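You operate a simulated robot arm through the tools that you are given. There is no shell and no other tool.

Carry out the task below with a simulated robot arm. There is one attempt and no reset: what you move stays moved.

TASK
The bar is full: serve the cold brew in the small round mug on the pull-out board.
Fine: bolt back, board out, mug on it; pour in nearly all the coffee from the glass server and stand the server back.
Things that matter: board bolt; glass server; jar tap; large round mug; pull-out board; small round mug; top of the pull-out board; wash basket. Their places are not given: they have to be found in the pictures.

The check looks at the end state, three seconds after you hand in, the way a careful person would. Anything else that was tipped, shoved, dropped, spilled or broken makes it a failure.

THE ROBOT
A 6-joint arm with a three-finger gripper, fixed in place. Base frame: the origin is on the floor under the middle of its stand, x ahead of it, y to its left, z up. Lengths are in m, angles in degrees, forces in N, time in s.
It reaches about 1.213 m from its shoulder. Its first joint turns from -166.0 to 166.0 degrees. Payload 4.89 kg.
The tool frame sits at the grasp point between the pads (the TCP): z along the fingers, y along the line on which they close. The tips reach 0.03 m beyond it. The gripper opens to 0.164 m; its body begins 0.125 m behind the TCP.
Orientation is that of the tool frame in the base frame, as [roll, pitch, yaw] about the fixed x, y, z axes, in that order (R = Rz(yaw) Ry(pitch) Rx(roll)). With the fingers straight down and closing along the base's y, the tool's x points along the base's -x, its y along +y and its z along -z.

THE INTERFACE
- The arm moves only by the tool jog_arm. Its argument "series" is a list of rows, each a list of 7 numbers: the shift along the tool's x, y, z in units of 50 mm (1.0 is 50 mm), then the turn, a rotation vector about the tool's x, y, z in units of 4 degrees (1.0 is 4 degrees), then the finger opening in m, from 0 to 0.164. In form: [[x, y, z, wx, wy, wz, hand], ...]. A call has 1 to 20 rows; each row shifts and turns the commanded pose from where the row before left it, along the tool's axes as they then stand. A call with a number of a shift or a turn outside -1 to 1 is refused whole. Rows are played at 5 a second. More than 0.05 m and 8.6 degrees between two rows, or a gripper value outside its range, and nothing of the call is played. A pose out of reach is approached as far as the arm can. The call stops where the force on the tool passes 70 N (or 10 N more than at its start, if that is more) or the arm is blocked; 0.2 s more then pass. The fingers move at their own pace (about 0.108 m/s each) and stop on an object; they squeeze with about 37 N. The grip force told is the motor's: it shows also when the fingers shut on nothing. Time passes only in rows, and 0.2 s behind the last, so rows that do not move let the fingers close. It gives the time, the measured TCP pose, the force on the tool (base axes), the opening and the grip force at its end, in the units of the frame above (readings bear some noise), with the torque about the TCP (base axes, N m) and any sound that the robot's microphone picked up.
- Cameras (640 x 400 px; columns grow to the right, rows downward): "scene" is fixed at [0.0505, 0.6518, 1.4037]; the picture's right is [-0.59, -0.81, 0.00], its down [-0.13, 0.10, -0.99] and it looks along [0.80, -0.58, -0.16] (base axes); focal length 352 px, centre (320, 200). "wrist" rides on the gripper at [0.076, -0.002, -0.152] in the tool frame; the picture's right is [0.02, 1.00, 0.00], its down [-0.88, 0.02, -0.47] and it looks along [-0.47, 0.01, 0.88] (tool axes); focal length 247 px, centre (320, 200).
- capture(camera): a new picture of that camera. No time passes.
- slide_trunk(by): moves the trunk up (or, below 0, down) by that many m; the arm rides with it, the base frame stays. It gives what a move gives, with no picture.
- point_at(camera, pixels): for up to 12 pixels [column, row] of the newest picture of that camera ("zoom" is the newest enlarged one), the place [x, y, z] in the base frame of the surface seen there, good to about 0.003 m. No time passes.
- zoom(camera, box): a new picture of the part [left, top, right, bottom] of that camera's present view, enlarged. No time passes.
- finish_job(): hands the job in; it is judged then, once.

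Leave the gripper open and the arm clear of the work at the hand-in unless told otherwise.

The tools are called after "Emit:" as name(argument=value, ...) on one line, values as JSON. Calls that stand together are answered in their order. jog_arm: Moves the arm, as the interface text tells. Its arguments: {"type":"object","properties":{"series":{"type":"array","items":{"type":"array","items":{"type":"number"}}}},"required":["series"]} The other tools are called the same way: slide_trunk (by) moves the trunk up or down; capture (camera) takes a picture; point_at (camera, pixels) gives the place of the surface under pixels of a picture; zoom (camera, box) takes an enlarged picture of a part of a camera's view; finish_job () hands the job in.

At the start:

```text
t: 0.0
tool_pos: [0.4604, 0.1534, 1.3817]
ee_rot: [179.9, -0.1, 180.0]
ft_force: [-1.2, 0.0, -0.7]
moment: [-0.01, 0.02, -0.03]
grip_width: 0.1643
finger_force: 0.0
trunk travel left (down, up): [-0.225, 0.165]
```

scene: 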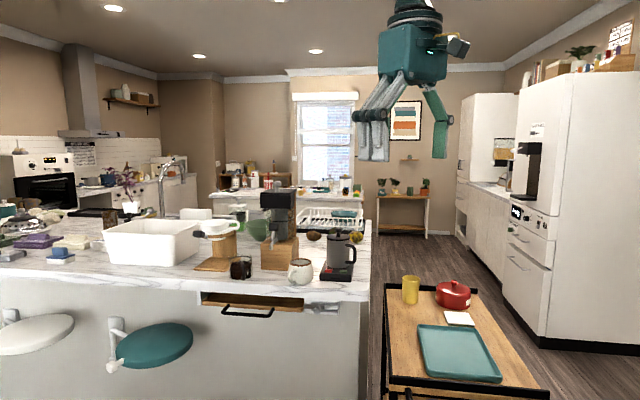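
wrist: 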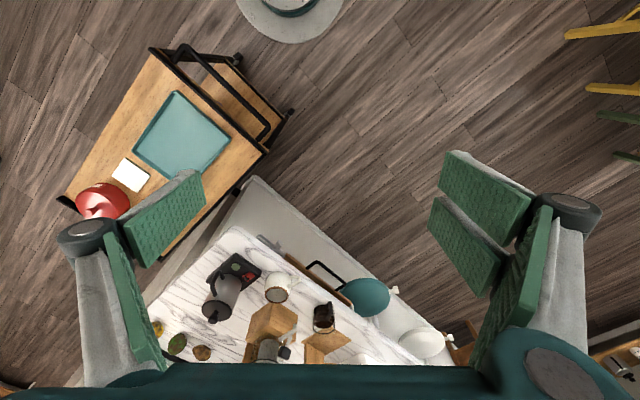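

I'll start by looking closely at the bar area: the board with its black handle is around (250,310), with mugs and the server near (300,270) in the scene picture. I'll zoom in there.

Emit:
zoom(camera="scene", box=[180, 180, 380, 330])

Emit:
zoom(camera="wrist", box=[140, 220, 440, 370])

```text
2.67 times, centred on (280, 255) of scene
```

zoom: 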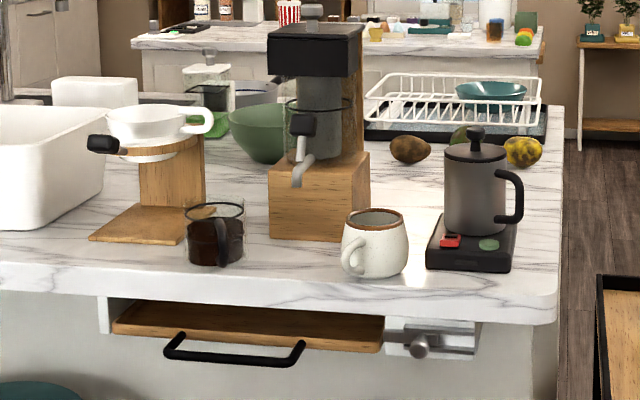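

```text
2.13 times, centred on (290, 295) of wrist
```

zoom: 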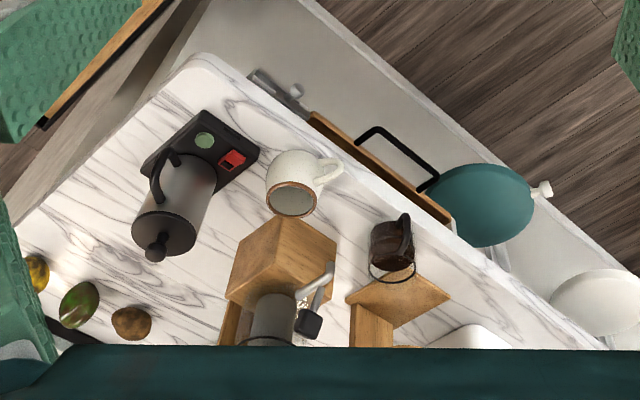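

The board is shut at zoom (250,335), with the bolt on its right (420,340). The coffee glass with a handle is at zoom (215,235), and one white mug is at (375,243). I need the second mug and finer detail, so I'll zoom several parts.

Emit:
zoom(camera="scene", box=[225, 245, 345, 325])

Emit:
zoom(camera="scene", box=[280, 190, 380, 255])

Emit:
zoom(camera="scene", box=[0, 180, 210, 300])

Emit:
zoom(camera="scene", box=[180, 170, 310, 280])

```text
5.00 times, centred on (285, 285) of scene
```

zoom: 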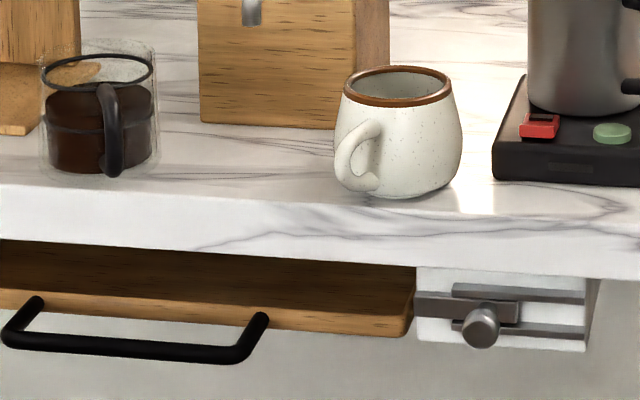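

```text
6.15 times, centred on (330, 222) of scene
```

zoom: 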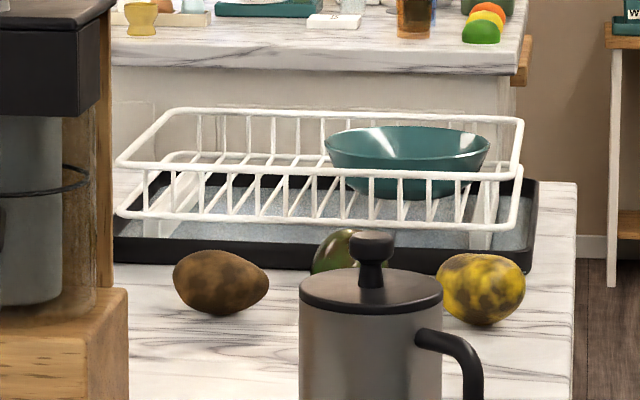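

```text
3.05 times, centred on (105, 240) of scene
```

zoom: 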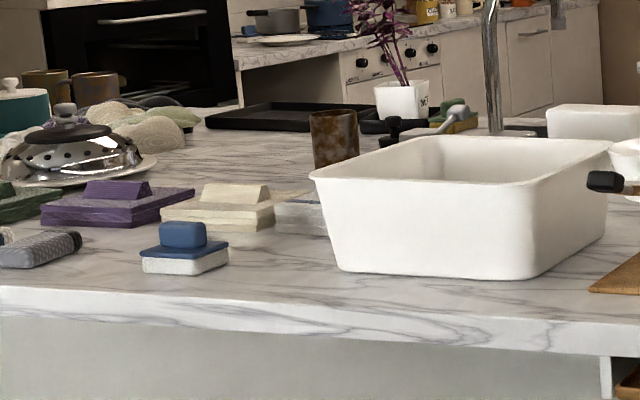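

```text
3.64 times, centred on (245, 225) of scene
```

zoom: 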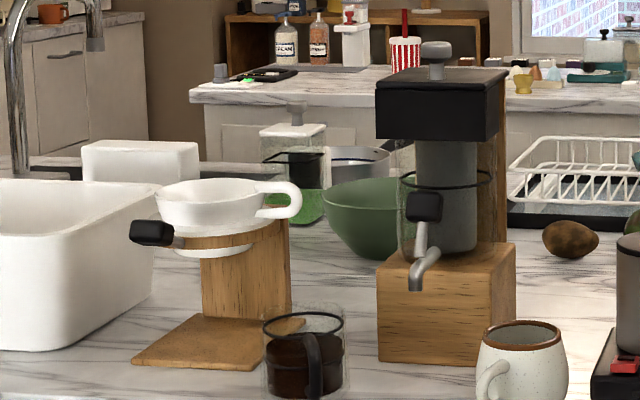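

I'll measure the main places: counter surfaces, board, handle, bolt, glass server, visible mug, tap, and tub.

Emit:
zoom(camera="scene", box=[225, 245, 345, 325])

Emit:
point_at(camera="zoom", pixels=[[35, 305], [262, 320], [140, 347], [480, 325], [430, 305], [410, 300], [560, 300], [400, 150], [395, 68], [360, 150], [100, 140], [110, 130]])

Emit:
point_at(camera="scene", pixels=[[240, 290], [320, 285], [365, 295], [345, 272], [335, 245], [150, 240], [277, 235], [297, 208], [211, 228], [205, 268], [370, 225], [275, 270]])

```text
5.00 times, centred on (285, 285) of scene
```

zoom: 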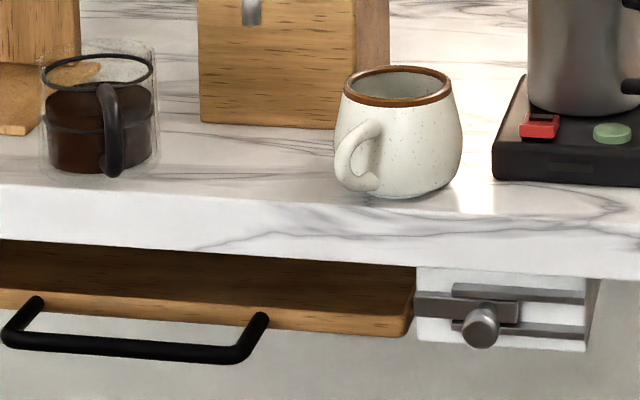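

```text
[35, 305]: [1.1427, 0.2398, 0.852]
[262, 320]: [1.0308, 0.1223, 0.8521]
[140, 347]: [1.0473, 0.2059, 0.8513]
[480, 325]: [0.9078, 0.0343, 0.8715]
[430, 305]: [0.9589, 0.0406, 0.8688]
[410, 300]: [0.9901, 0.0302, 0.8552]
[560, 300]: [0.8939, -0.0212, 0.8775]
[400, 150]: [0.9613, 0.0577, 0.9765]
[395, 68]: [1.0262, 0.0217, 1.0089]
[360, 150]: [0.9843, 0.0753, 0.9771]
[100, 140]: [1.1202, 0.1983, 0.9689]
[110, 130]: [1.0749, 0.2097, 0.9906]
```

```text
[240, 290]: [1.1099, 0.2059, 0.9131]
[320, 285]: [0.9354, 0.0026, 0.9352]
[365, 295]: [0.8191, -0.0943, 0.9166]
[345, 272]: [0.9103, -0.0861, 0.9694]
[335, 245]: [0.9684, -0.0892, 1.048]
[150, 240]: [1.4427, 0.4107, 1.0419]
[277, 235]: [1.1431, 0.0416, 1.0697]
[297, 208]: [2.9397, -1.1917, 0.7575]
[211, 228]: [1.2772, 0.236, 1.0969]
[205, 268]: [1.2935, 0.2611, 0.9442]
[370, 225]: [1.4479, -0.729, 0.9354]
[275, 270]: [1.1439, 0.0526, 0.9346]
```

Counter top is at about z 0.935 and its front edge runs at roughly 46° in the x-y plane. Only one mug is sure so far. I'll tilt the hand forward in place (the TCP stays high and free) so the wrist camera sees the bar, the tub and the rack from above.

Emit:
jog_arm(series=[[0, 0, 0, 0, -1, 0, 0.164], [0, 0, 0, 0, -1, 0, 0.164], [0, 0, 0, 0, -1, 0, 0.164], [0, 0, 0, 0, -1, 0, 0.164], [0, 0, 0, 0, -1, 0, 0.164], [0, 0, 0, 0, -1, 0, 0.164], [0, 0, 0, 0, -1, 0, 0.164], [0, 0, 0, 0, -1, 0, 0.164]])

Emit:
capture(camera="wrist")

Emit:
capture(camera="scene")

```text
t: 1.8
tool_pos: [0.4623, 0.1547, 1.3823]
ee_rot: [179.9, 32.1, 180.0]
ft_force: [-0.2, 0.0, 0.0]
moment: [-0.04, 0.09, -0.05]
grip_width: 0.164
finger_force: 0.1
trunk travel left (down, up): [-0.225, 0.165]
```

```text
taken
```

wrist: 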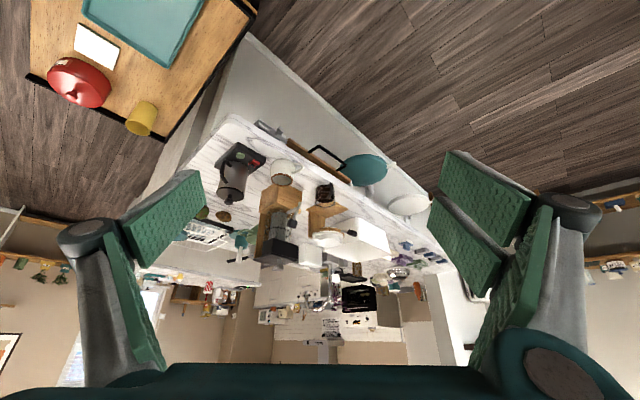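

```text
taken
```

scene: 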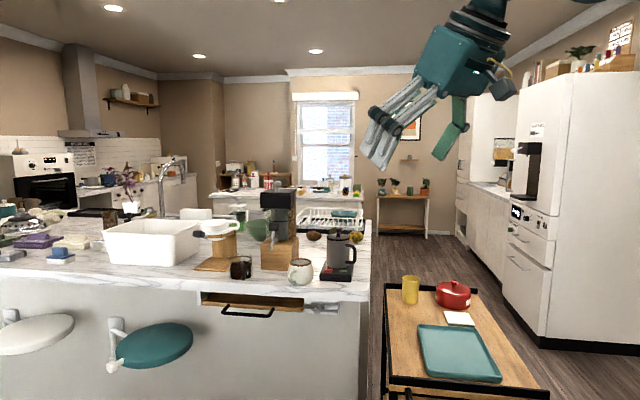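

The whole bar now shows in the wrist view. I'll zoom there around (280,210) and look into the tub (360,230) and rack (205,235).

Emit:
zoom(camera="wrist", box=[190, 110, 460, 290])

Emit:
zoom(camera="wrist", box=[300, 180, 400, 270])

Emit:
zoom(camera="wrist", box=[150, 190, 310, 300])

```text
2.22 times, centred on (325, 200) of wrist
```

zoom: 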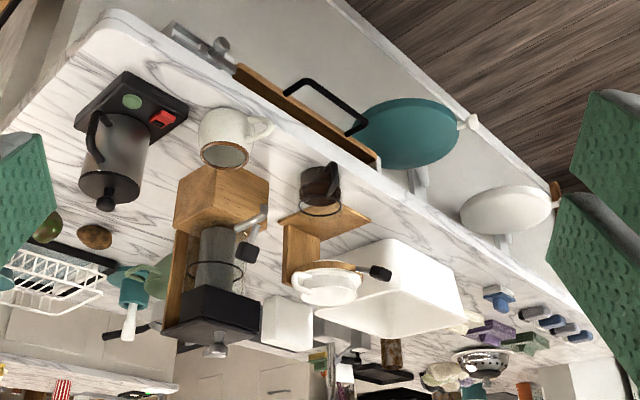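

```text
4.44 times, centred on (350, 225) of wrist
```

zoom: 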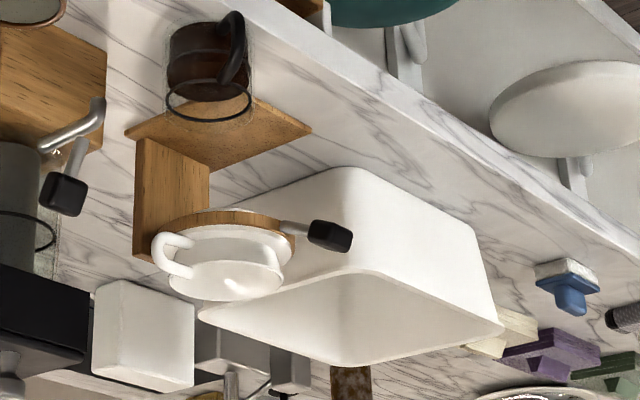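

```text
3.64 times, centred on (230, 245) of wrist
```

zoom: 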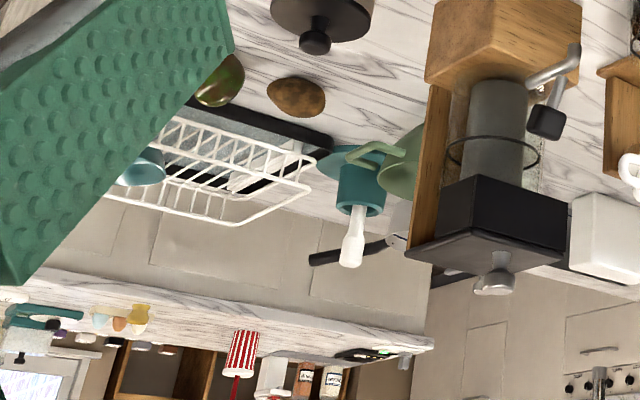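

The tub's inside still isn't visible, and it may hold the other mug. I'll raise the trunk and move the camera forward and left, high over the counter, to look in.

Emit:
slide_trunk(by=0.16)

Emit:
jog_arm(series=[[-0.778, 0.444, 0.222, 0, 0, 0, 0.164], [-0.778, 0.444, 0.222, 0, 0, 0, 0.164], [-0.778, 0.444, 0.222, 0, 0, 0, 0.164], [-0.778, 0.444, 0.222, 0, 0, 0, 0.164], [-0.778, 0.444, 0.222, 0, 0, 0, 0.164], [-0.778, 0.444, 0.222, 0, 0, 0, 0.164], [-0.778, 0.444, 0.222, 0, 0, 0, 0.164], [-0.778, 0.444, 0.222, 0, 0, 0, 0.164], [-0.778, 0.444, 0.222, 0, 0, 0, 0.164]])

Emit:
capture(camera="wrist")

Emit:
capture(camera="scene")

```text
t: 3.6
tool_pos: [0.4614, 0.1538, 1.541]
ee_rot: [179.9, 32.1, 180.0]
ft_force: [-0.7, -0.7, 0.7]
moment: [-0.01, 0.01, -0.01]
grip_width: 0.1641
finger_force: 0.0
trunk travel left (down, up): [-0.385, 0.005]
```

```text
t: 5.6
tool_pos: [0.8091, 0.3528, 1.6463]
ee_rot: [179.9, 32.1, 180.0]
ft_force: [-0.6, -0.5, 0.2]
moment: [0.06, -0.05, 0.06]
grip_width: 0.1638
finger_force: 0.1
trunk travel left (down, up): [-0.385, 0.005]
```

```text
taken
```

wrist: 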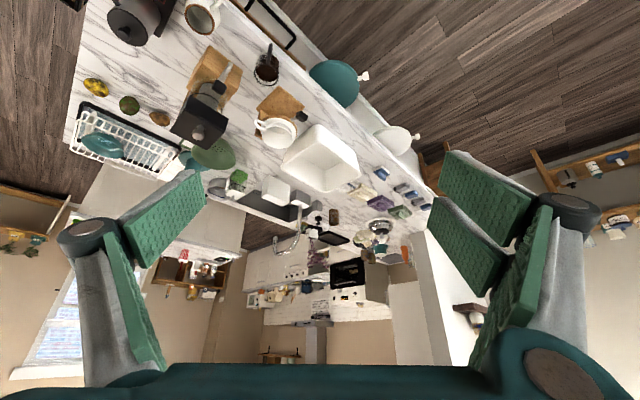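

```text
taken
```

scene: 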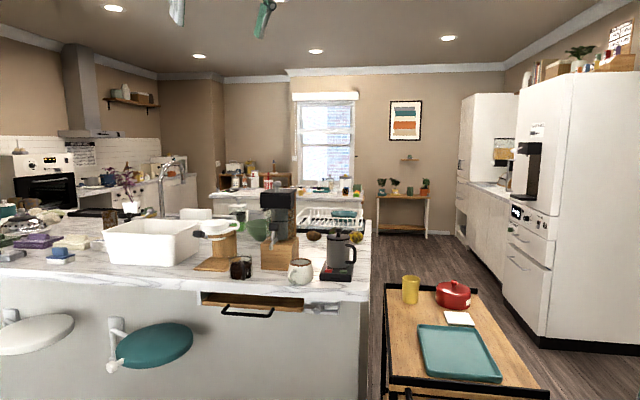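

Emit:
zoom(camera="wrist", box=[240, 90, 380, 200])

Emit:
zoom(camera="wrist", box=[60, 0, 300, 180])

Emit:
zoom(camera="wrist", box=[200, 140, 440, 280])

```text
3.64 times, centred on (310, 145) of wrist
```

zoom: 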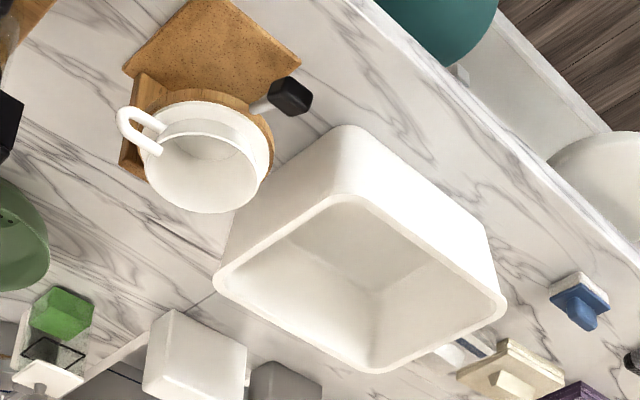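

```text
2.22 times, centred on (180, 90) of wrist
```

zoom: 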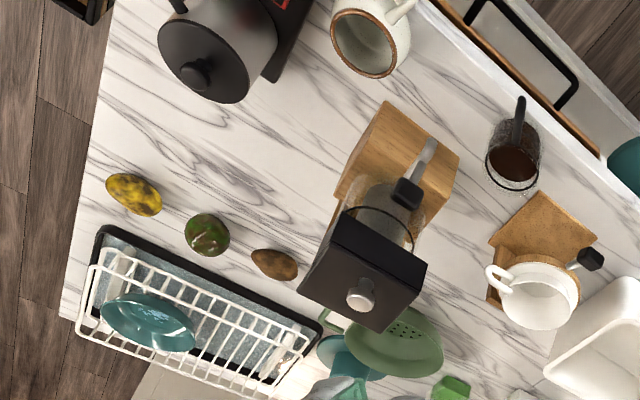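

```text
2.67 times, centred on (320, 210) of wrist
```

zoom: 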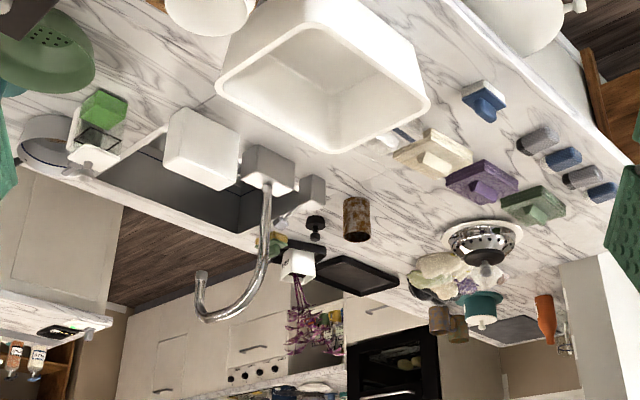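

The tub is empty. I'll look closer at the rack, the dripper stand and the stretch behind the tower for a second mug.

Emit:
zoom(camera="wrist", box=[60, 90, 200, 180])

Emit:
zoom(camera="wrist", box=[240, 90, 320, 150])

Emit:
zoom(camera="wrist", box=[180, 0, 320, 90])

Emit:
zoom(camera="scene", box=[190, 200, 290, 280])

Emit:
zoom(camera="scene", box=[0, 190, 130, 270])

```text
4.44 times, centred on (130, 135) of wrist
```

zoom: 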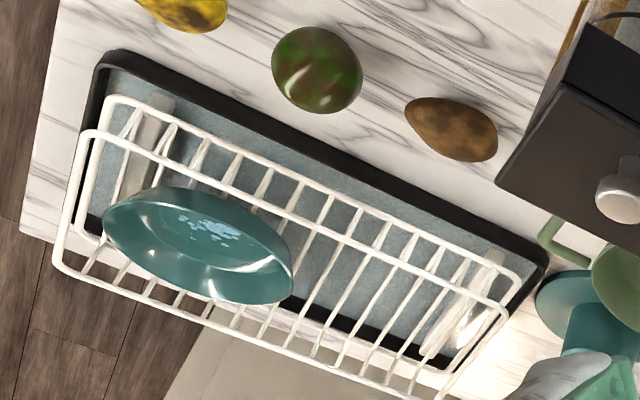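

```text
6.67 times, centred on (280, 120) of wrist
```

zoom: 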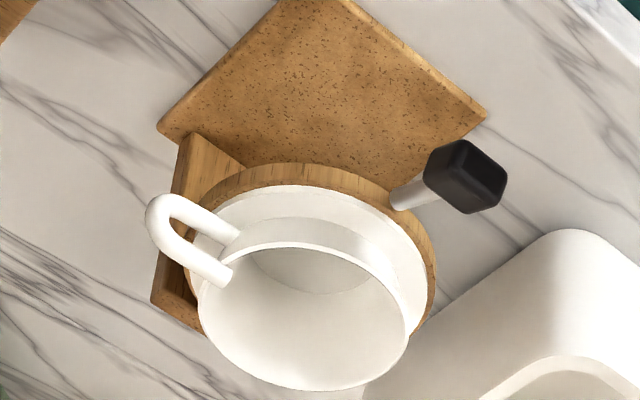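

```text
4.44 times, centred on (250, 45) of wrist
```

zoom: 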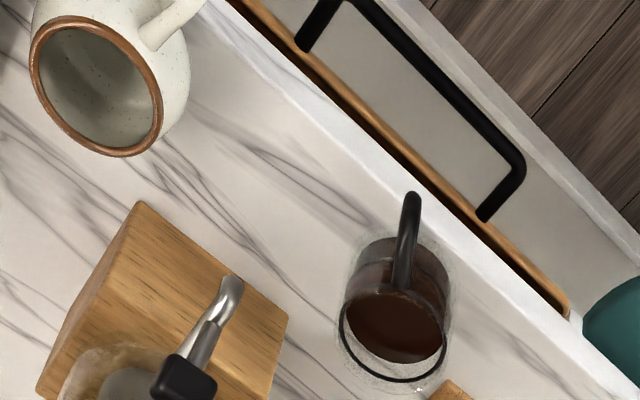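

```text
5.00 times, centred on (240, 240) of scene
```

zoom: 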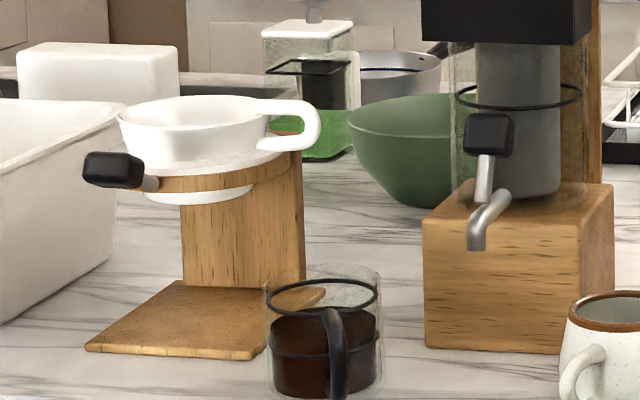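

```text
4.92 times, centred on (65, 230) of scene
```

zoom: 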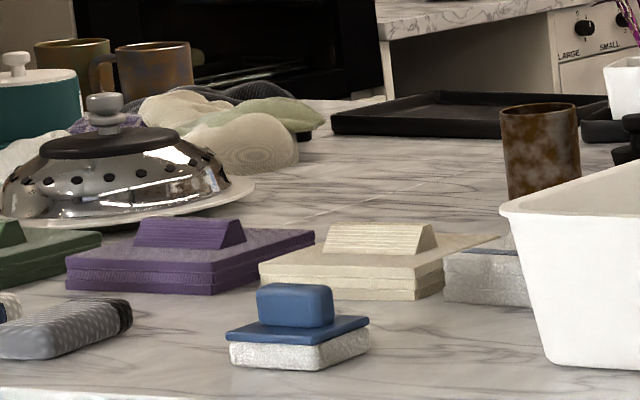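

The tub's near floor is still partly hidden by its wall. I'll move the camera further forward over the counter (high, about z 1.65) and tilt it down to check it, plus the area behind the tower.

Emit:
jog_arm(series=[[-0.708, 0.167, 0.442, 0, 0, 0, 0.164], [-0.708, 0.167, 0.442, 0, 0, 0, 0.164], [-0.708, 0.167, 0.442, 0, 0, 0, 0.164], [-0.708, 0.167, 0.442, 0, 0, 0, 0.164], [-0.708, 0.167, 0.442, 0, 0, 0, 0.164], [-0.708, 0.167, 0.442, 0, 0, 0, 0.164], [0, 0, 0, 0, 1, 0, 0.164], [0, 0, 0, 0, 1, 0, 0.164], [0, 0, 0, 0, 1, 0, 0.164], [0, 0, 0, 0, 1, 0, 0.164]])

Emit:
capture(camera="wrist")

```text
t: 7.8
tool_pos: [1.0602, 0.4035, 1.6437]
ee_rot: [179.8, 16.0, -180.0]
ft_force: [-0.5, 0.4, 0.9]
moment: [0.02, -0.02, -0.02]
grip_width: 0.164
finger_force: 0.2
trunk travel left (down, up): [-0.385, 0.005]
```

```text
taken
```

wrist: 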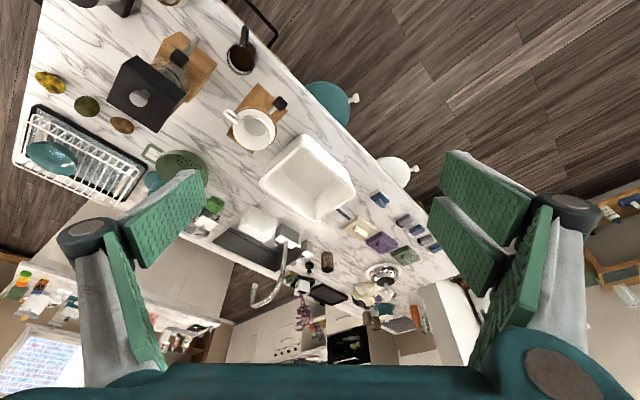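

Emit:
zoom(camera="wrist", box=[200, 80, 360, 230])

Emit:
zoom(camera="wrist", box=[10, 0, 300, 200])

Emit:
zoom(camera="wrist", box=[180, 180, 460, 350])

```text
2.67 times, centred on (280, 155) of wrist
```

zoom: 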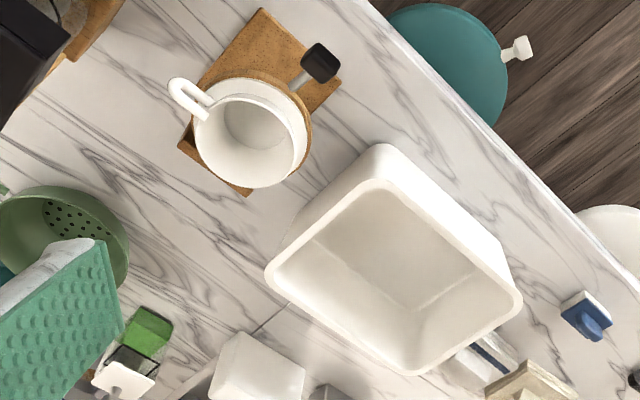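

```text
2.00 times, centred on (155, 100) of wrist
```

zoom: 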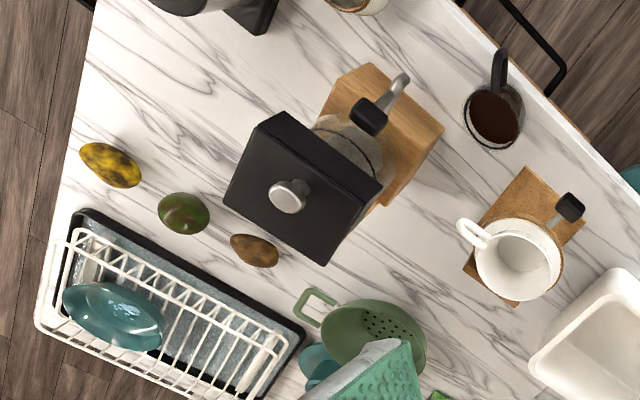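

```text
2.29 times, centred on (320, 265) of wrist
```

zoom: 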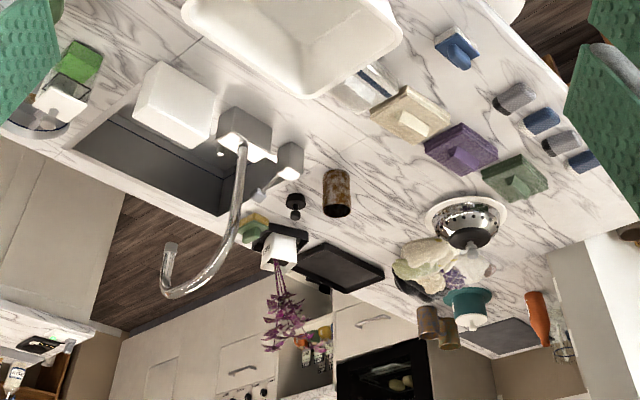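

Tub is empty. I'll look more closely at the teal item beside the green colander and the rack, then move right to see the front-right corner of the bar.

Emit:
zoom(camera="wrist", box=[100, 130, 240, 240])

Emit:
zoom(camera="wrist", box=[0, 90, 150, 220])

Emit:
zoom(camera="scene", box=[370, 260, 560, 400])

Emit:
zoom(camera="scene", box=[200, 160, 380, 240])

```text
3.64 times, centred on (170, 185) of wrist
```

zoom: 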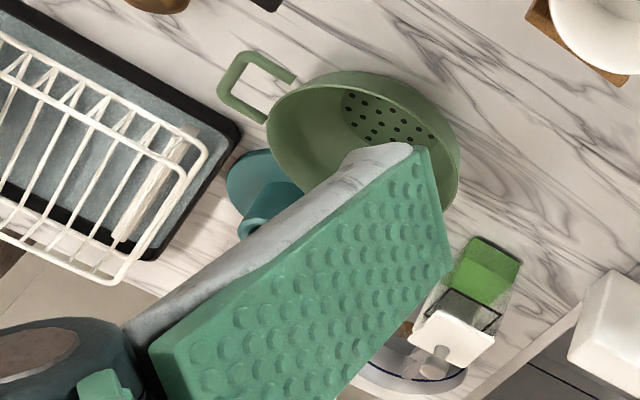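

```text
3.08 times, centred on (75, 155) of wrist
```

zoom: 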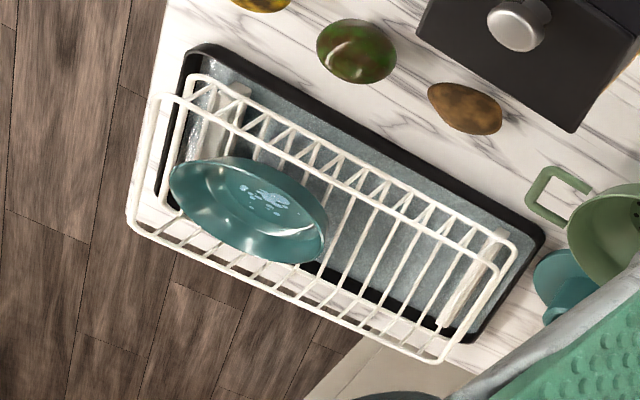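

```text
2.86 times, centred on (465, 330) of scene
```

zoom: 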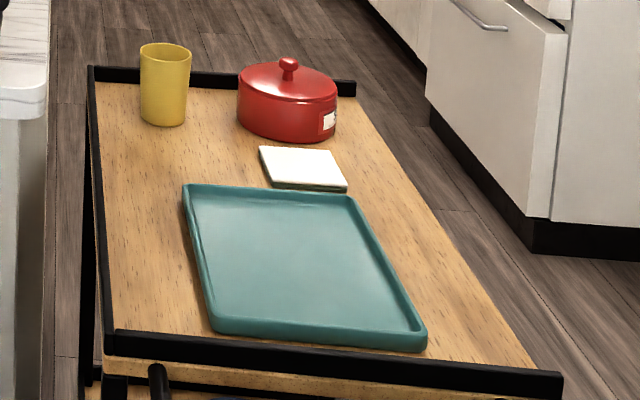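

```text
3.56 times, centred on (290, 200) of scene
```

zoom: 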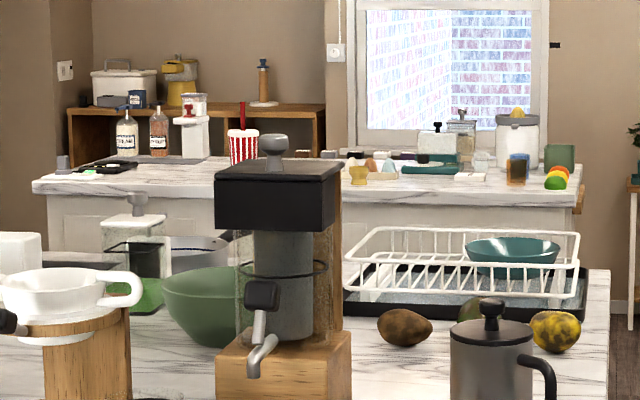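

No second mug here yet. I'll swing back and to the right (free air, high) to view the front-right corner of the bar, the cart and its lower shelf.

Emit:
jog_arm(series=[[0.7, -0.7, 0, 0, 0, 0, 0.164], [0.7, -0.7, 0, 0, 0, 0, 0.164], [0.7, -0.7, 0, 0, 0, 0, 0.164], [0.7, -0.7, 0, 0, 0, 0, 0.164], [0.7, -0.7, 0, 0, 0, 0, 0.164], [0.7, -0.7, 0, 0, 0, 0, 0.164], [0.7, -0.7, 0, 0, 0, 0, 0.164], [0.7, -0.7, 0, 0, 0, 0, 0.164], [0.7, -0.7, 0, 0, 0, 0, 0.164], [0.7, -0.7, 0, 0, 0, 0, 0.164], [0.7, -0.7, 0, 0, 0, 0, 0.164], [0.7, -0.7, 0, 0, 0, 0, 0.164]])

Emit:
capture(camera="wrist")

```text
t: 10.4
tool_pos: [0.6559, -0.0166, 1.5282]
ee_rot: [180.0, 15.9, -179.9]
ft_force: [0.6, -0.3, 0.1]
moment: [-0.04, 0.1, 0.01]
grip_width: 0.1642
finger_force: 0.1
trunk travel left (down, up): [-0.385, 0.005]
```

```text
taken
```

wrist: 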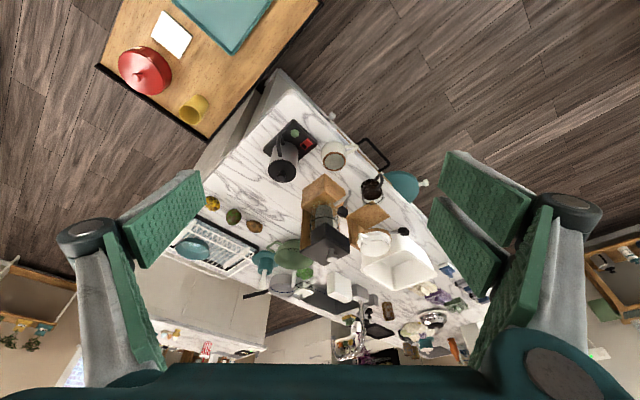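

Emit:
zoom(camera="wrist", box=[180, 70, 460, 250])

Emit:
zoom(camera="wrist", box=[260, 110, 400, 200])

Emit:
zoom(camera="wrist", box=[80, 0, 320, 150])

Emit:
zoom(camera="wrist", box=[160, 210, 340, 320])

```text
2.22 times, centred on (320, 160) of wrist
```

zoom: 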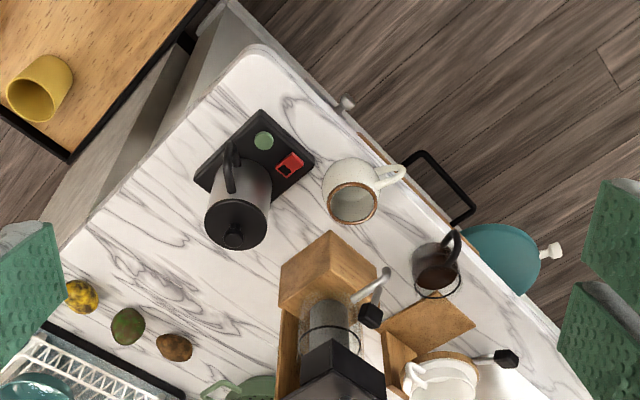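

```text
4.44 times, centred on (330, 155) of wrist
```

zoom: 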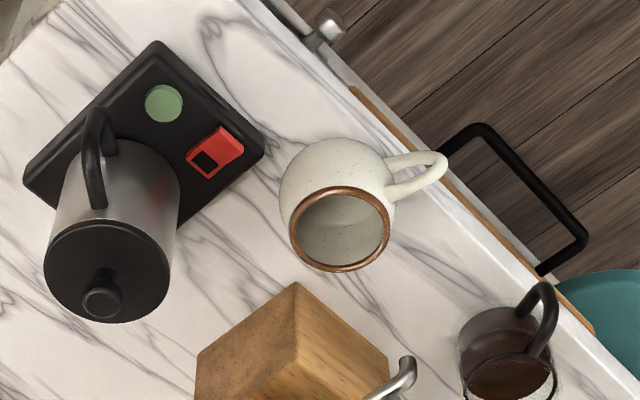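

```text
2.67 times, centred on (200, 75) of wrist
```

zoom: 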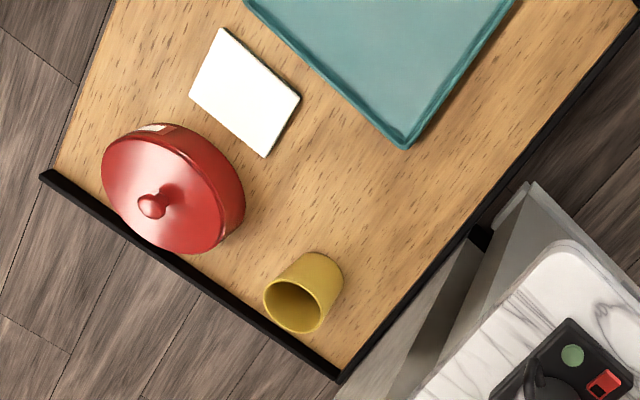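

```text
3.56 times, centred on (250, 265) of wrist
```

zoom: 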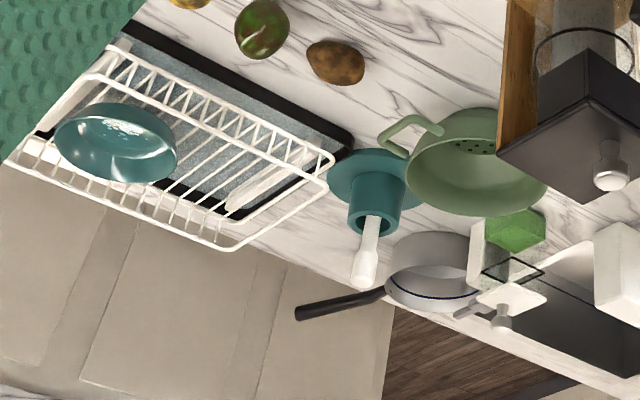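

Still only one round mug in plain view. I'll measure sizes of it and the white handled cup on the stand, and check the two brown mugs' places and the rack.

Emit:
zoom(camera="wrist", box=[260, 110, 400, 200])

Emit:
point_at(camera="zoom", pixels=[[340, 192], [340, 270], [292, 230], [388, 232], [340, 235], [440, 165], [395, 170], [460, 335], [548, 340], [500, 370], [540, 290], [330, 30]])

Emit:
point_at(camera="scene", pixels=[[30, 203], [14, 200], [109, 220], [345, 215], [320, 225], [307, 225], [213, 220], [196, 224], [345, 240], [150, 260], [190, 250], [245, 240]])

```text
4.44 times, centred on (330, 155) of wrist
```

zoom: 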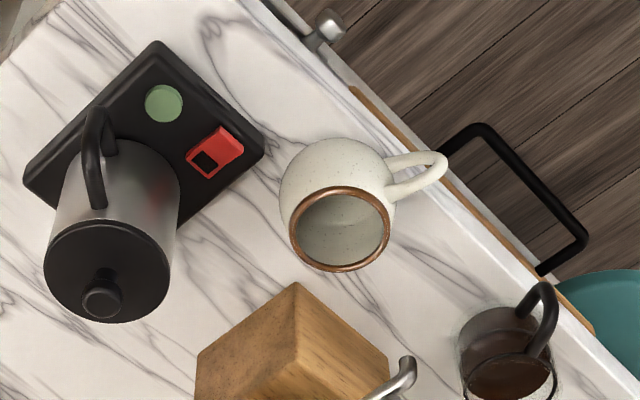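

```text
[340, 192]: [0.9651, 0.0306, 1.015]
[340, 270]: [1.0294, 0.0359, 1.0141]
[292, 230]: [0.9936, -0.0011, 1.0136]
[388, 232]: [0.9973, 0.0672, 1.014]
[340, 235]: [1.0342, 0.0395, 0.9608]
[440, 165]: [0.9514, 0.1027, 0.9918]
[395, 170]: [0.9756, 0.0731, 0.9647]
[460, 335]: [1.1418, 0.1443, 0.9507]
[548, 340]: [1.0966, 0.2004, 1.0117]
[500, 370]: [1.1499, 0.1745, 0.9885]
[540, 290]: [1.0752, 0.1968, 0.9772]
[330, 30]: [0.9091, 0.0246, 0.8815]
```

```text
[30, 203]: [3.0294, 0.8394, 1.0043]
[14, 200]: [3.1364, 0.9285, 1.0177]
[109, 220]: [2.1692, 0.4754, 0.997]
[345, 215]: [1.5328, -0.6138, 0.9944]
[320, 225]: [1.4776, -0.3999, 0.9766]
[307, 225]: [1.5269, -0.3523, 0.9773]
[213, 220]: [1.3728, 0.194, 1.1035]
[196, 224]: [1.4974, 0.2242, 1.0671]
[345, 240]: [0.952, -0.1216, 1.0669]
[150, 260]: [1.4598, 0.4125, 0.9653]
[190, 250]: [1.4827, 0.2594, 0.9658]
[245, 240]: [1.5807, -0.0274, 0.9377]
```

The mug on the counter: rim centre about (0.997, 0.033), rim z 1.014, height 0.079, rim width 0.068. The brown mugs are 3 m away, out of reach. To be sure which size this is, I'll sweep the wrist camera to the left and around for another round mug.

Emit:
jog_arm(series=[[0, 0, 0, -0.276, 0, -0.961, 0.164], [0, 0, 0, -0.276, 0, -0.961, 0.164], [0, 0, 0, -0.276, 0, -0.961, 0.164], [0, 0, 0, -0.276, 0, -0.961, 0.164], [0, 0, 0, -0.276, 0, -0.961, 0.164], [0, 0, 0, -0.276, 0, -0.961, 0.164], [0, 0, 0, -0.276, 0, -0.961, 0.164], [0, 0, 0, -0.276, 0, -0.961, 0.164], [0, 0, 0, -0.276, 0, -0.961, 0.164], [0, 0, 0, -0.276, 0, -0.961, 0.164], [0, 0, 0, -0.276, 0, -0.961, 0.164], [0, 0, 0, -0.276, 0, -0.961, 0.164], [0, 0, 0, -0.276, 0, -0.961, 0.164], [0, 0, 0, -0.276, 0, -0.961, 0.164], [0, 0, 0, -0.276, 0, -0.961, 0.164], [0, 0, 0, -0.276, 0, -0.961, 0.164]])

Emit:
capture(camera="wrist")

```text
t: 13.8
tool_pos: [0.6568, -0.0158, 1.5275]
ee_rot: [-180.0, 16.1, -116.0]
ft_force: [-0.9, 0.8, 0.1]
moment: [0.0, 0.01, -0.05]
grip_width: 0.164
finger_force: 0.0
trunk travel left (down, up): [-0.385, 0.005]
```

```text
taken
```

wrist: 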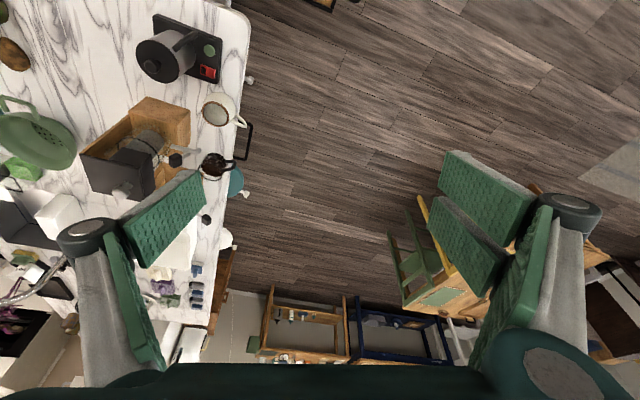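

Only shelves and a table far off to the left. I'll turn further to look behind.

Emit:
jog_arm(series=[[0, 0, 0, -0.276, 0, -0.961, 0.164], [0, 0, 0, -0.276, 0, -0.961, 0.164], [0, 0, 0, -0.276, 0, -0.961, 0.164], [0, 0, 0, -0.276, 0, -0.961, 0.164], [0, 0, 0, -0.276, 0, -0.961, 0.164], [0, 0, 0, -0.276, 0, -0.961, 0.164], [0, 0, 0, -0.276, 0, -0.961, 0.164], [0, 0, 0, -0.276, 0, -0.961, 0.164], [0, 0, 0, -0.276, 0, -0.961, 0.164], [0, 0, 0, -0.276, 0, -0.961, 0.164], [0, 0, 0, -0.276, 0, -0.961, 0.164], [0, 0, 0, -0.276, 0, -0.961, 0.164], [0, 0, 0, -0.276, 0, -0.961, 0.164], [0, 0, 0, -0.276, 0, -0.961, 0.164], [0, 0, 0, -0.276, 0, -0.961, 0.164], [0, 0, 0, -0.276, 0, -0.961, 0.164]])

Emit:
capture(camera="wrist")

Emit:
capture(camera="scene")

```text
t: 17.2
tool_pos: [0.6569, -0.017, 1.5273]
ee_rot: [-179.8, 16.1, -52.0]
ft_force: [0.0, 0.1, 0.3]
moment: [-0.03, -0.02, 0.02]
grip_width: 0.164
finger_force: 0.0
trunk travel left (down, up): [-0.385, 0.005]
```

```text
taken
```

wrist: 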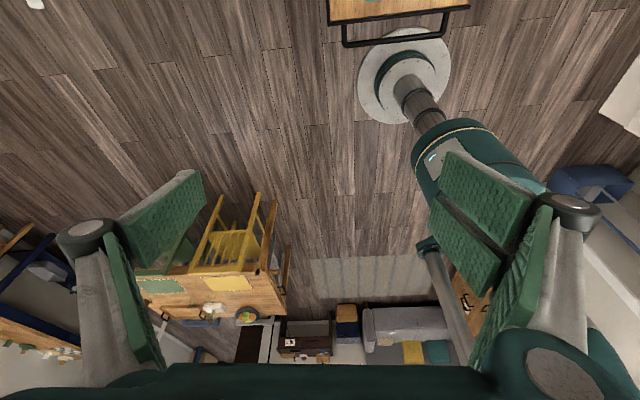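

```text
taken
```

scene: 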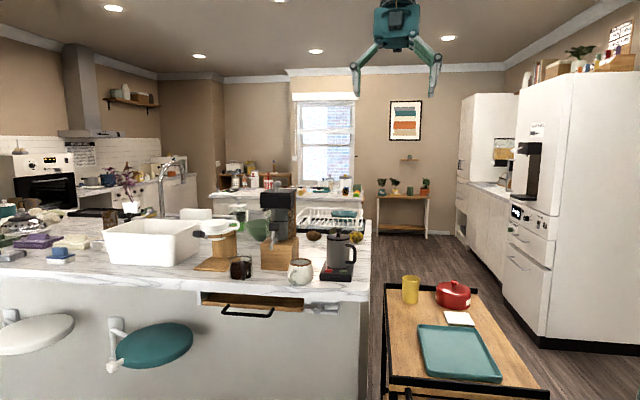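

Nothing else is within reach, so the speckled mug on the bar is the small round mug. Before working I'll measure the gripper's own fingers using the wrist picture (pads at (485,195), (462,245) on one side, (165,215) on the other).

Emit:
point_at(camera="wrist", pixels=[[447, 153], [438, 193], [530, 195], [490, 237], [430, 200], [492, 295], [462, 245], [205, 175], [125, 212], [200, 200], [145, 262], [110, 245]])

Emit:
zoom(camera="scene", box=[320, 0, 470, 110])

```text
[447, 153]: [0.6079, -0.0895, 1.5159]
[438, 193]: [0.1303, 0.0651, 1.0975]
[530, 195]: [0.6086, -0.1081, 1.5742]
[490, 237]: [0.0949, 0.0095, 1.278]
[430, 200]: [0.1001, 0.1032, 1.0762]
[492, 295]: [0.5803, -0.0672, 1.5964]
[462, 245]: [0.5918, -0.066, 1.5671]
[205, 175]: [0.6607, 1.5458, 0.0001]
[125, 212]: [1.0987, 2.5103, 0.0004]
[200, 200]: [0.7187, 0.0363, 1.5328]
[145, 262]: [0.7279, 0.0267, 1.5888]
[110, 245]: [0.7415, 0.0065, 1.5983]
```

```text
3.64 times, centred on (395, 55) of scene
```

zoom: 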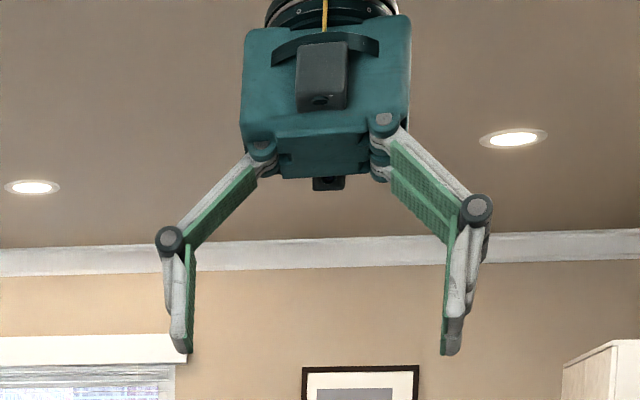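

Measured from the picture: the pair of fingers (tool +y) spans ±0.03 m in tool x, the single finger ±0.013, and pads run from z −0.06 to +0.03. Now I'll check where the shoulder and column are in the same wrist picture, to choose a good trunk height.

Emit:
point_at(camera="wrist", pixels=[[405, 80], [420, 110], [440, 160], [455, 130], [500, 160], [530, 180], [425, 245], [450, 310], [470, 350], [415, 160], [385, 40], [430, 185]])

```text
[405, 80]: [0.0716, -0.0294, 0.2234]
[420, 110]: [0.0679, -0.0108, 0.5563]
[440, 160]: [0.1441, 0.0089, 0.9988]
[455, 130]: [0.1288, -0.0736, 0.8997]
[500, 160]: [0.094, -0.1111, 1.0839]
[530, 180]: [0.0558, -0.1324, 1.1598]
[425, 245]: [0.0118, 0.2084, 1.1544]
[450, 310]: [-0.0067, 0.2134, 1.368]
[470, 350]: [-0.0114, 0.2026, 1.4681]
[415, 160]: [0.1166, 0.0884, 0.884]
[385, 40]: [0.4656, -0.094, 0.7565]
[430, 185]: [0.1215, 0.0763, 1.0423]
```

The shoulder sits near z 1.15 with the trunk where it is. Next I turn the hand in place, in free air, to point horizontally at the bar front (heading about −44°, camera on top): first yaw +8°, then tilt.

Emit:
jog_arm(series=[[0, 0, 0, -0.277, 0, -0.961, 0.1], [0, 0, 0, -0.277, 0, -0.961, 0.1], [0, 0, 0, 0, 1, 0, 0.1], [0, 0, 0, 0, 1, 0, 0.1], [0, 0, 0, 0, 1, 0, 0.1], [0, 0, 0, 0, 1, 0, 0.1], [0, 0, 0, 0, 1, 0, 0.1], [0, 0, 0, 0, 1, 0, 0.1], [0, 0, 0, 0, 1, 0, 0.1], [0, 0, 0, 0, 1, 0, 0.1], [0, 0, 0, 0, 1, 0, 0.1], [0, 0, 0, 0, 1, 0, 0.1], [0, 0, 0, 0, 1, 0, 0.1], [0, 0, 0, 0, 1, 0, 0.1], [0, 0, 0, 0, 1, 0, 0.1], [0, 0, 0, 0, 1, 0, 0.1]])

Emit:
capture(camera="scene")

```text
t: 20.6
tool_pos: [0.6576, -0.016, 1.5277]
ee_rot: [-179.9, -40.1, -44.3]
ft_force: [0.5, 0.5, -0.5]
moment: [-0.01, -0.02, 0.0]
grip_width: 0.1001
finger_force: 0.0
trunk travel left (down, up): [-0.385, 0.005]
```

```text
taken
```

scene: 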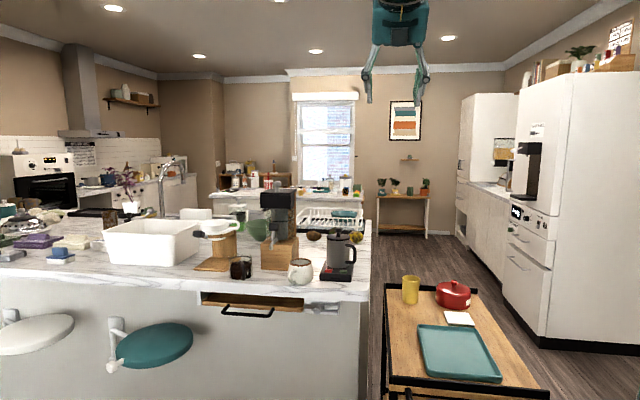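

Turning is clean. I'll finish the tilt to nearly horizontal (12 more steps), staying at this point.

Emit:
jog_arm(series=[[0, 0, 0, 0, 1, 0, 0.1], [0, 0, 0, 0, 1, 0, 0.1], [0, 0, 0, 0, 1, 0, 0.1], [0, 0, 0, 0, 1, 0, 0.1], [0, 0, 0, 0, 1, 0, 0.1], [0, 0, 0, 0, 1, 0, 0.1], [0, 0, 0, 0, 1, 0, 0.1], [0, 0, 0, 0, 1, 0, 0.1], [0, 0, 0, 0, 1, 0, 0.1], [0, 0, 0, 0, 1, 0, 0.1], [0, 0, 0, 0, 1, 0, 0.1], [0, 0, 0, 0, 1, 0, 0.1]])

Emit:
capture(camera="scene")

Emit:
capture(camera="wrist")

```text
t: 23.2
tool_pos: [0.657, -0.0178, 1.5261]
ee_rot: [-178.5, -88.0, -45.6]
ft_force: [-0.6, 0.3, 0.9]
moment: [0.01, -0.01, 0.01]
grip_width: 0.1002
finger_force: 0.2
trunk travel left (down, up): [-0.385, 0.005]
```

```text
taken
```

scene: 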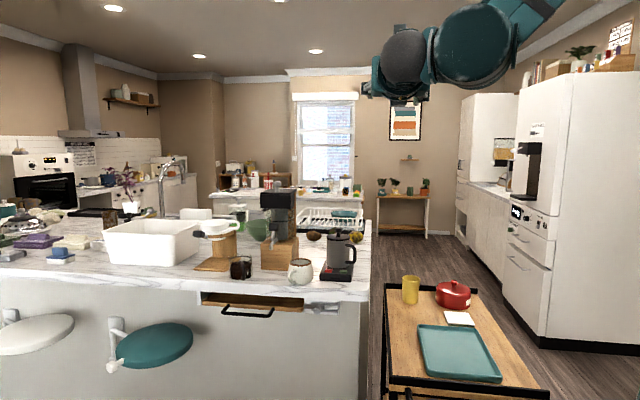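

```text
taken
```

wrist: 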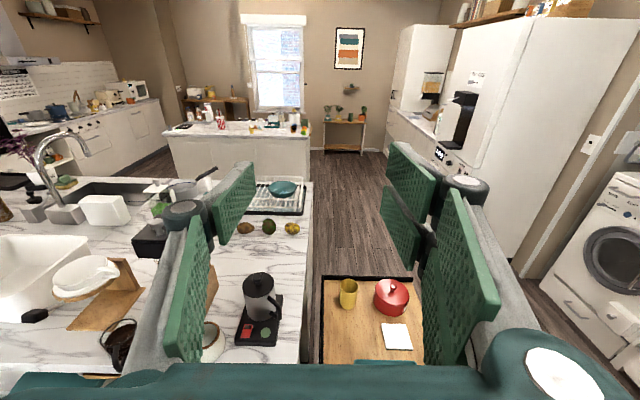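

Now the wrist view is upright and heading about −44°. I'll descend in front of the bar (TCP about 0.2 m out from the counter edge) towards the bolt, in two stages.

Emit:
jog_arm(series=[[-0.836, -0.283, -0.016, 0, 0, 0, 0.06], [-0.836, -0.283, -0.016, 0, 0, 0, 0.06], [-0.836, -0.283, -0.016, 0, 0, 0, 0.06], [-0.836, -0.283, -0.016, 0, 0, 0, 0.06], [-0.836, -0.283, -0.016, 0, 0, 0, 0.06], [-0.836, -0.283, -0.016, 0, 0, 0, 0.06], [-0.836, -0.283, -0.016, 0, 0, 0, 0.06], [-0.836, -0.283, -0.016, 0, 0, 0, 0.06], [-0.836, -0.283, -0.016, 0, 0, 0, 0.06], [-0.836, -0.283, -0.016, 0, 0, 0, 0.06]])

Emit:
capture(camera="scene")

Emit:
capture(camera="wrist")

```text
t: 25.4
tool_pos: [0.8038, 0.1361, 1.197]
ee_rot: [-178.0, -87.8, -46.3]
ft_force: [-0.6, -0.5, -0.5]
moment: [0.03, 0.03, 0.09]
grip_width: 0.06
finger_force: 0.0
out of reach, approached as far as the arm can: row 6, 7, 8, 9, 10
trunk travel left (down, up): [-0.385, 0.005]
```

```text
taken
```

scene: 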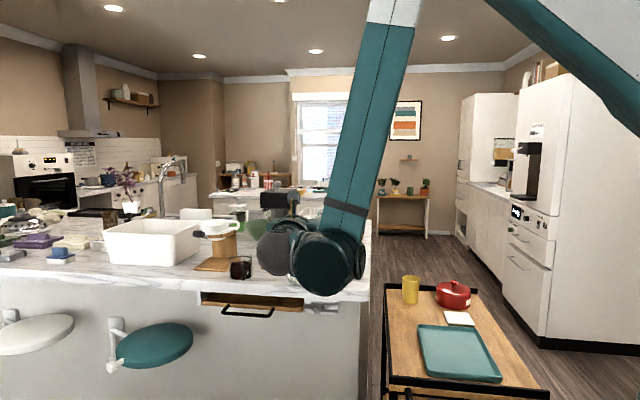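

```text
taken
```

wrist: 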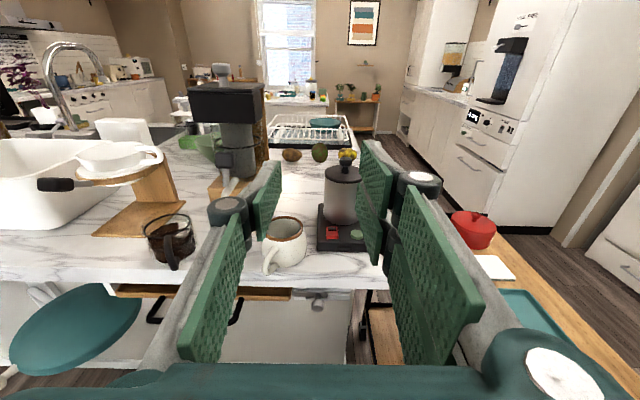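

The arm could not go lower with the trunk this high, though it can reach at shoulder level, so I should lower the trunk instead. The hand is 0.14 m out from the counter edge with nothing below it. I'll slide down 0.25 and look.

Emit:
slide_trunk(by=-0.25)

Emit:
capture(camera="scene")

Emit:
capture(camera="wrist")

```text
t: 28.0
tool_pos: [0.8041, 0.138, 0.9498]
ee_rot: [-178.6, -87.9, -45.8]
ft_force: [-0.2, -0.4, 0.0]
moment: [-0.03, 0.01, 0.04]
grip_width: 0.0602
finger_force: 0.1
trunk travel left (down, up): [-0.135, 0.255]
```

```text
taken
```

scene: 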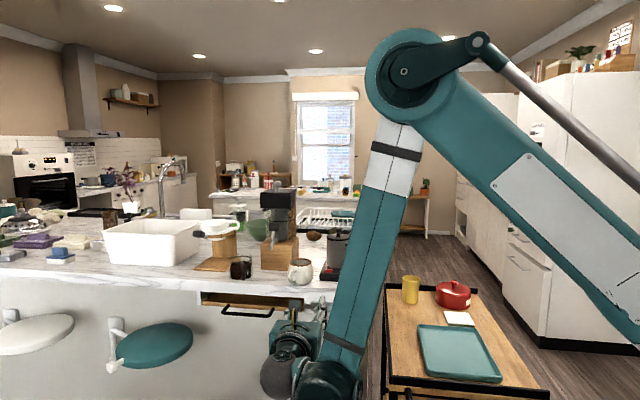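

```text
taken
```

wrist: 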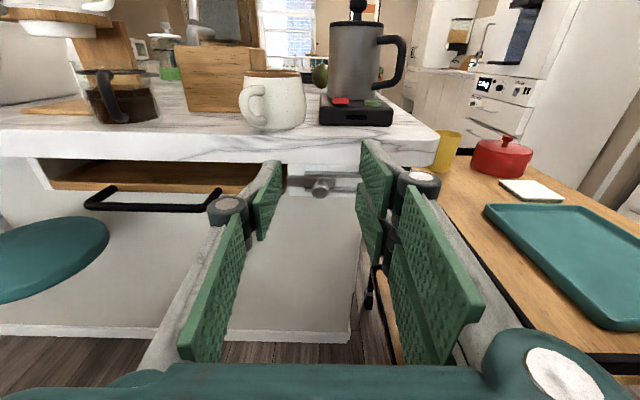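

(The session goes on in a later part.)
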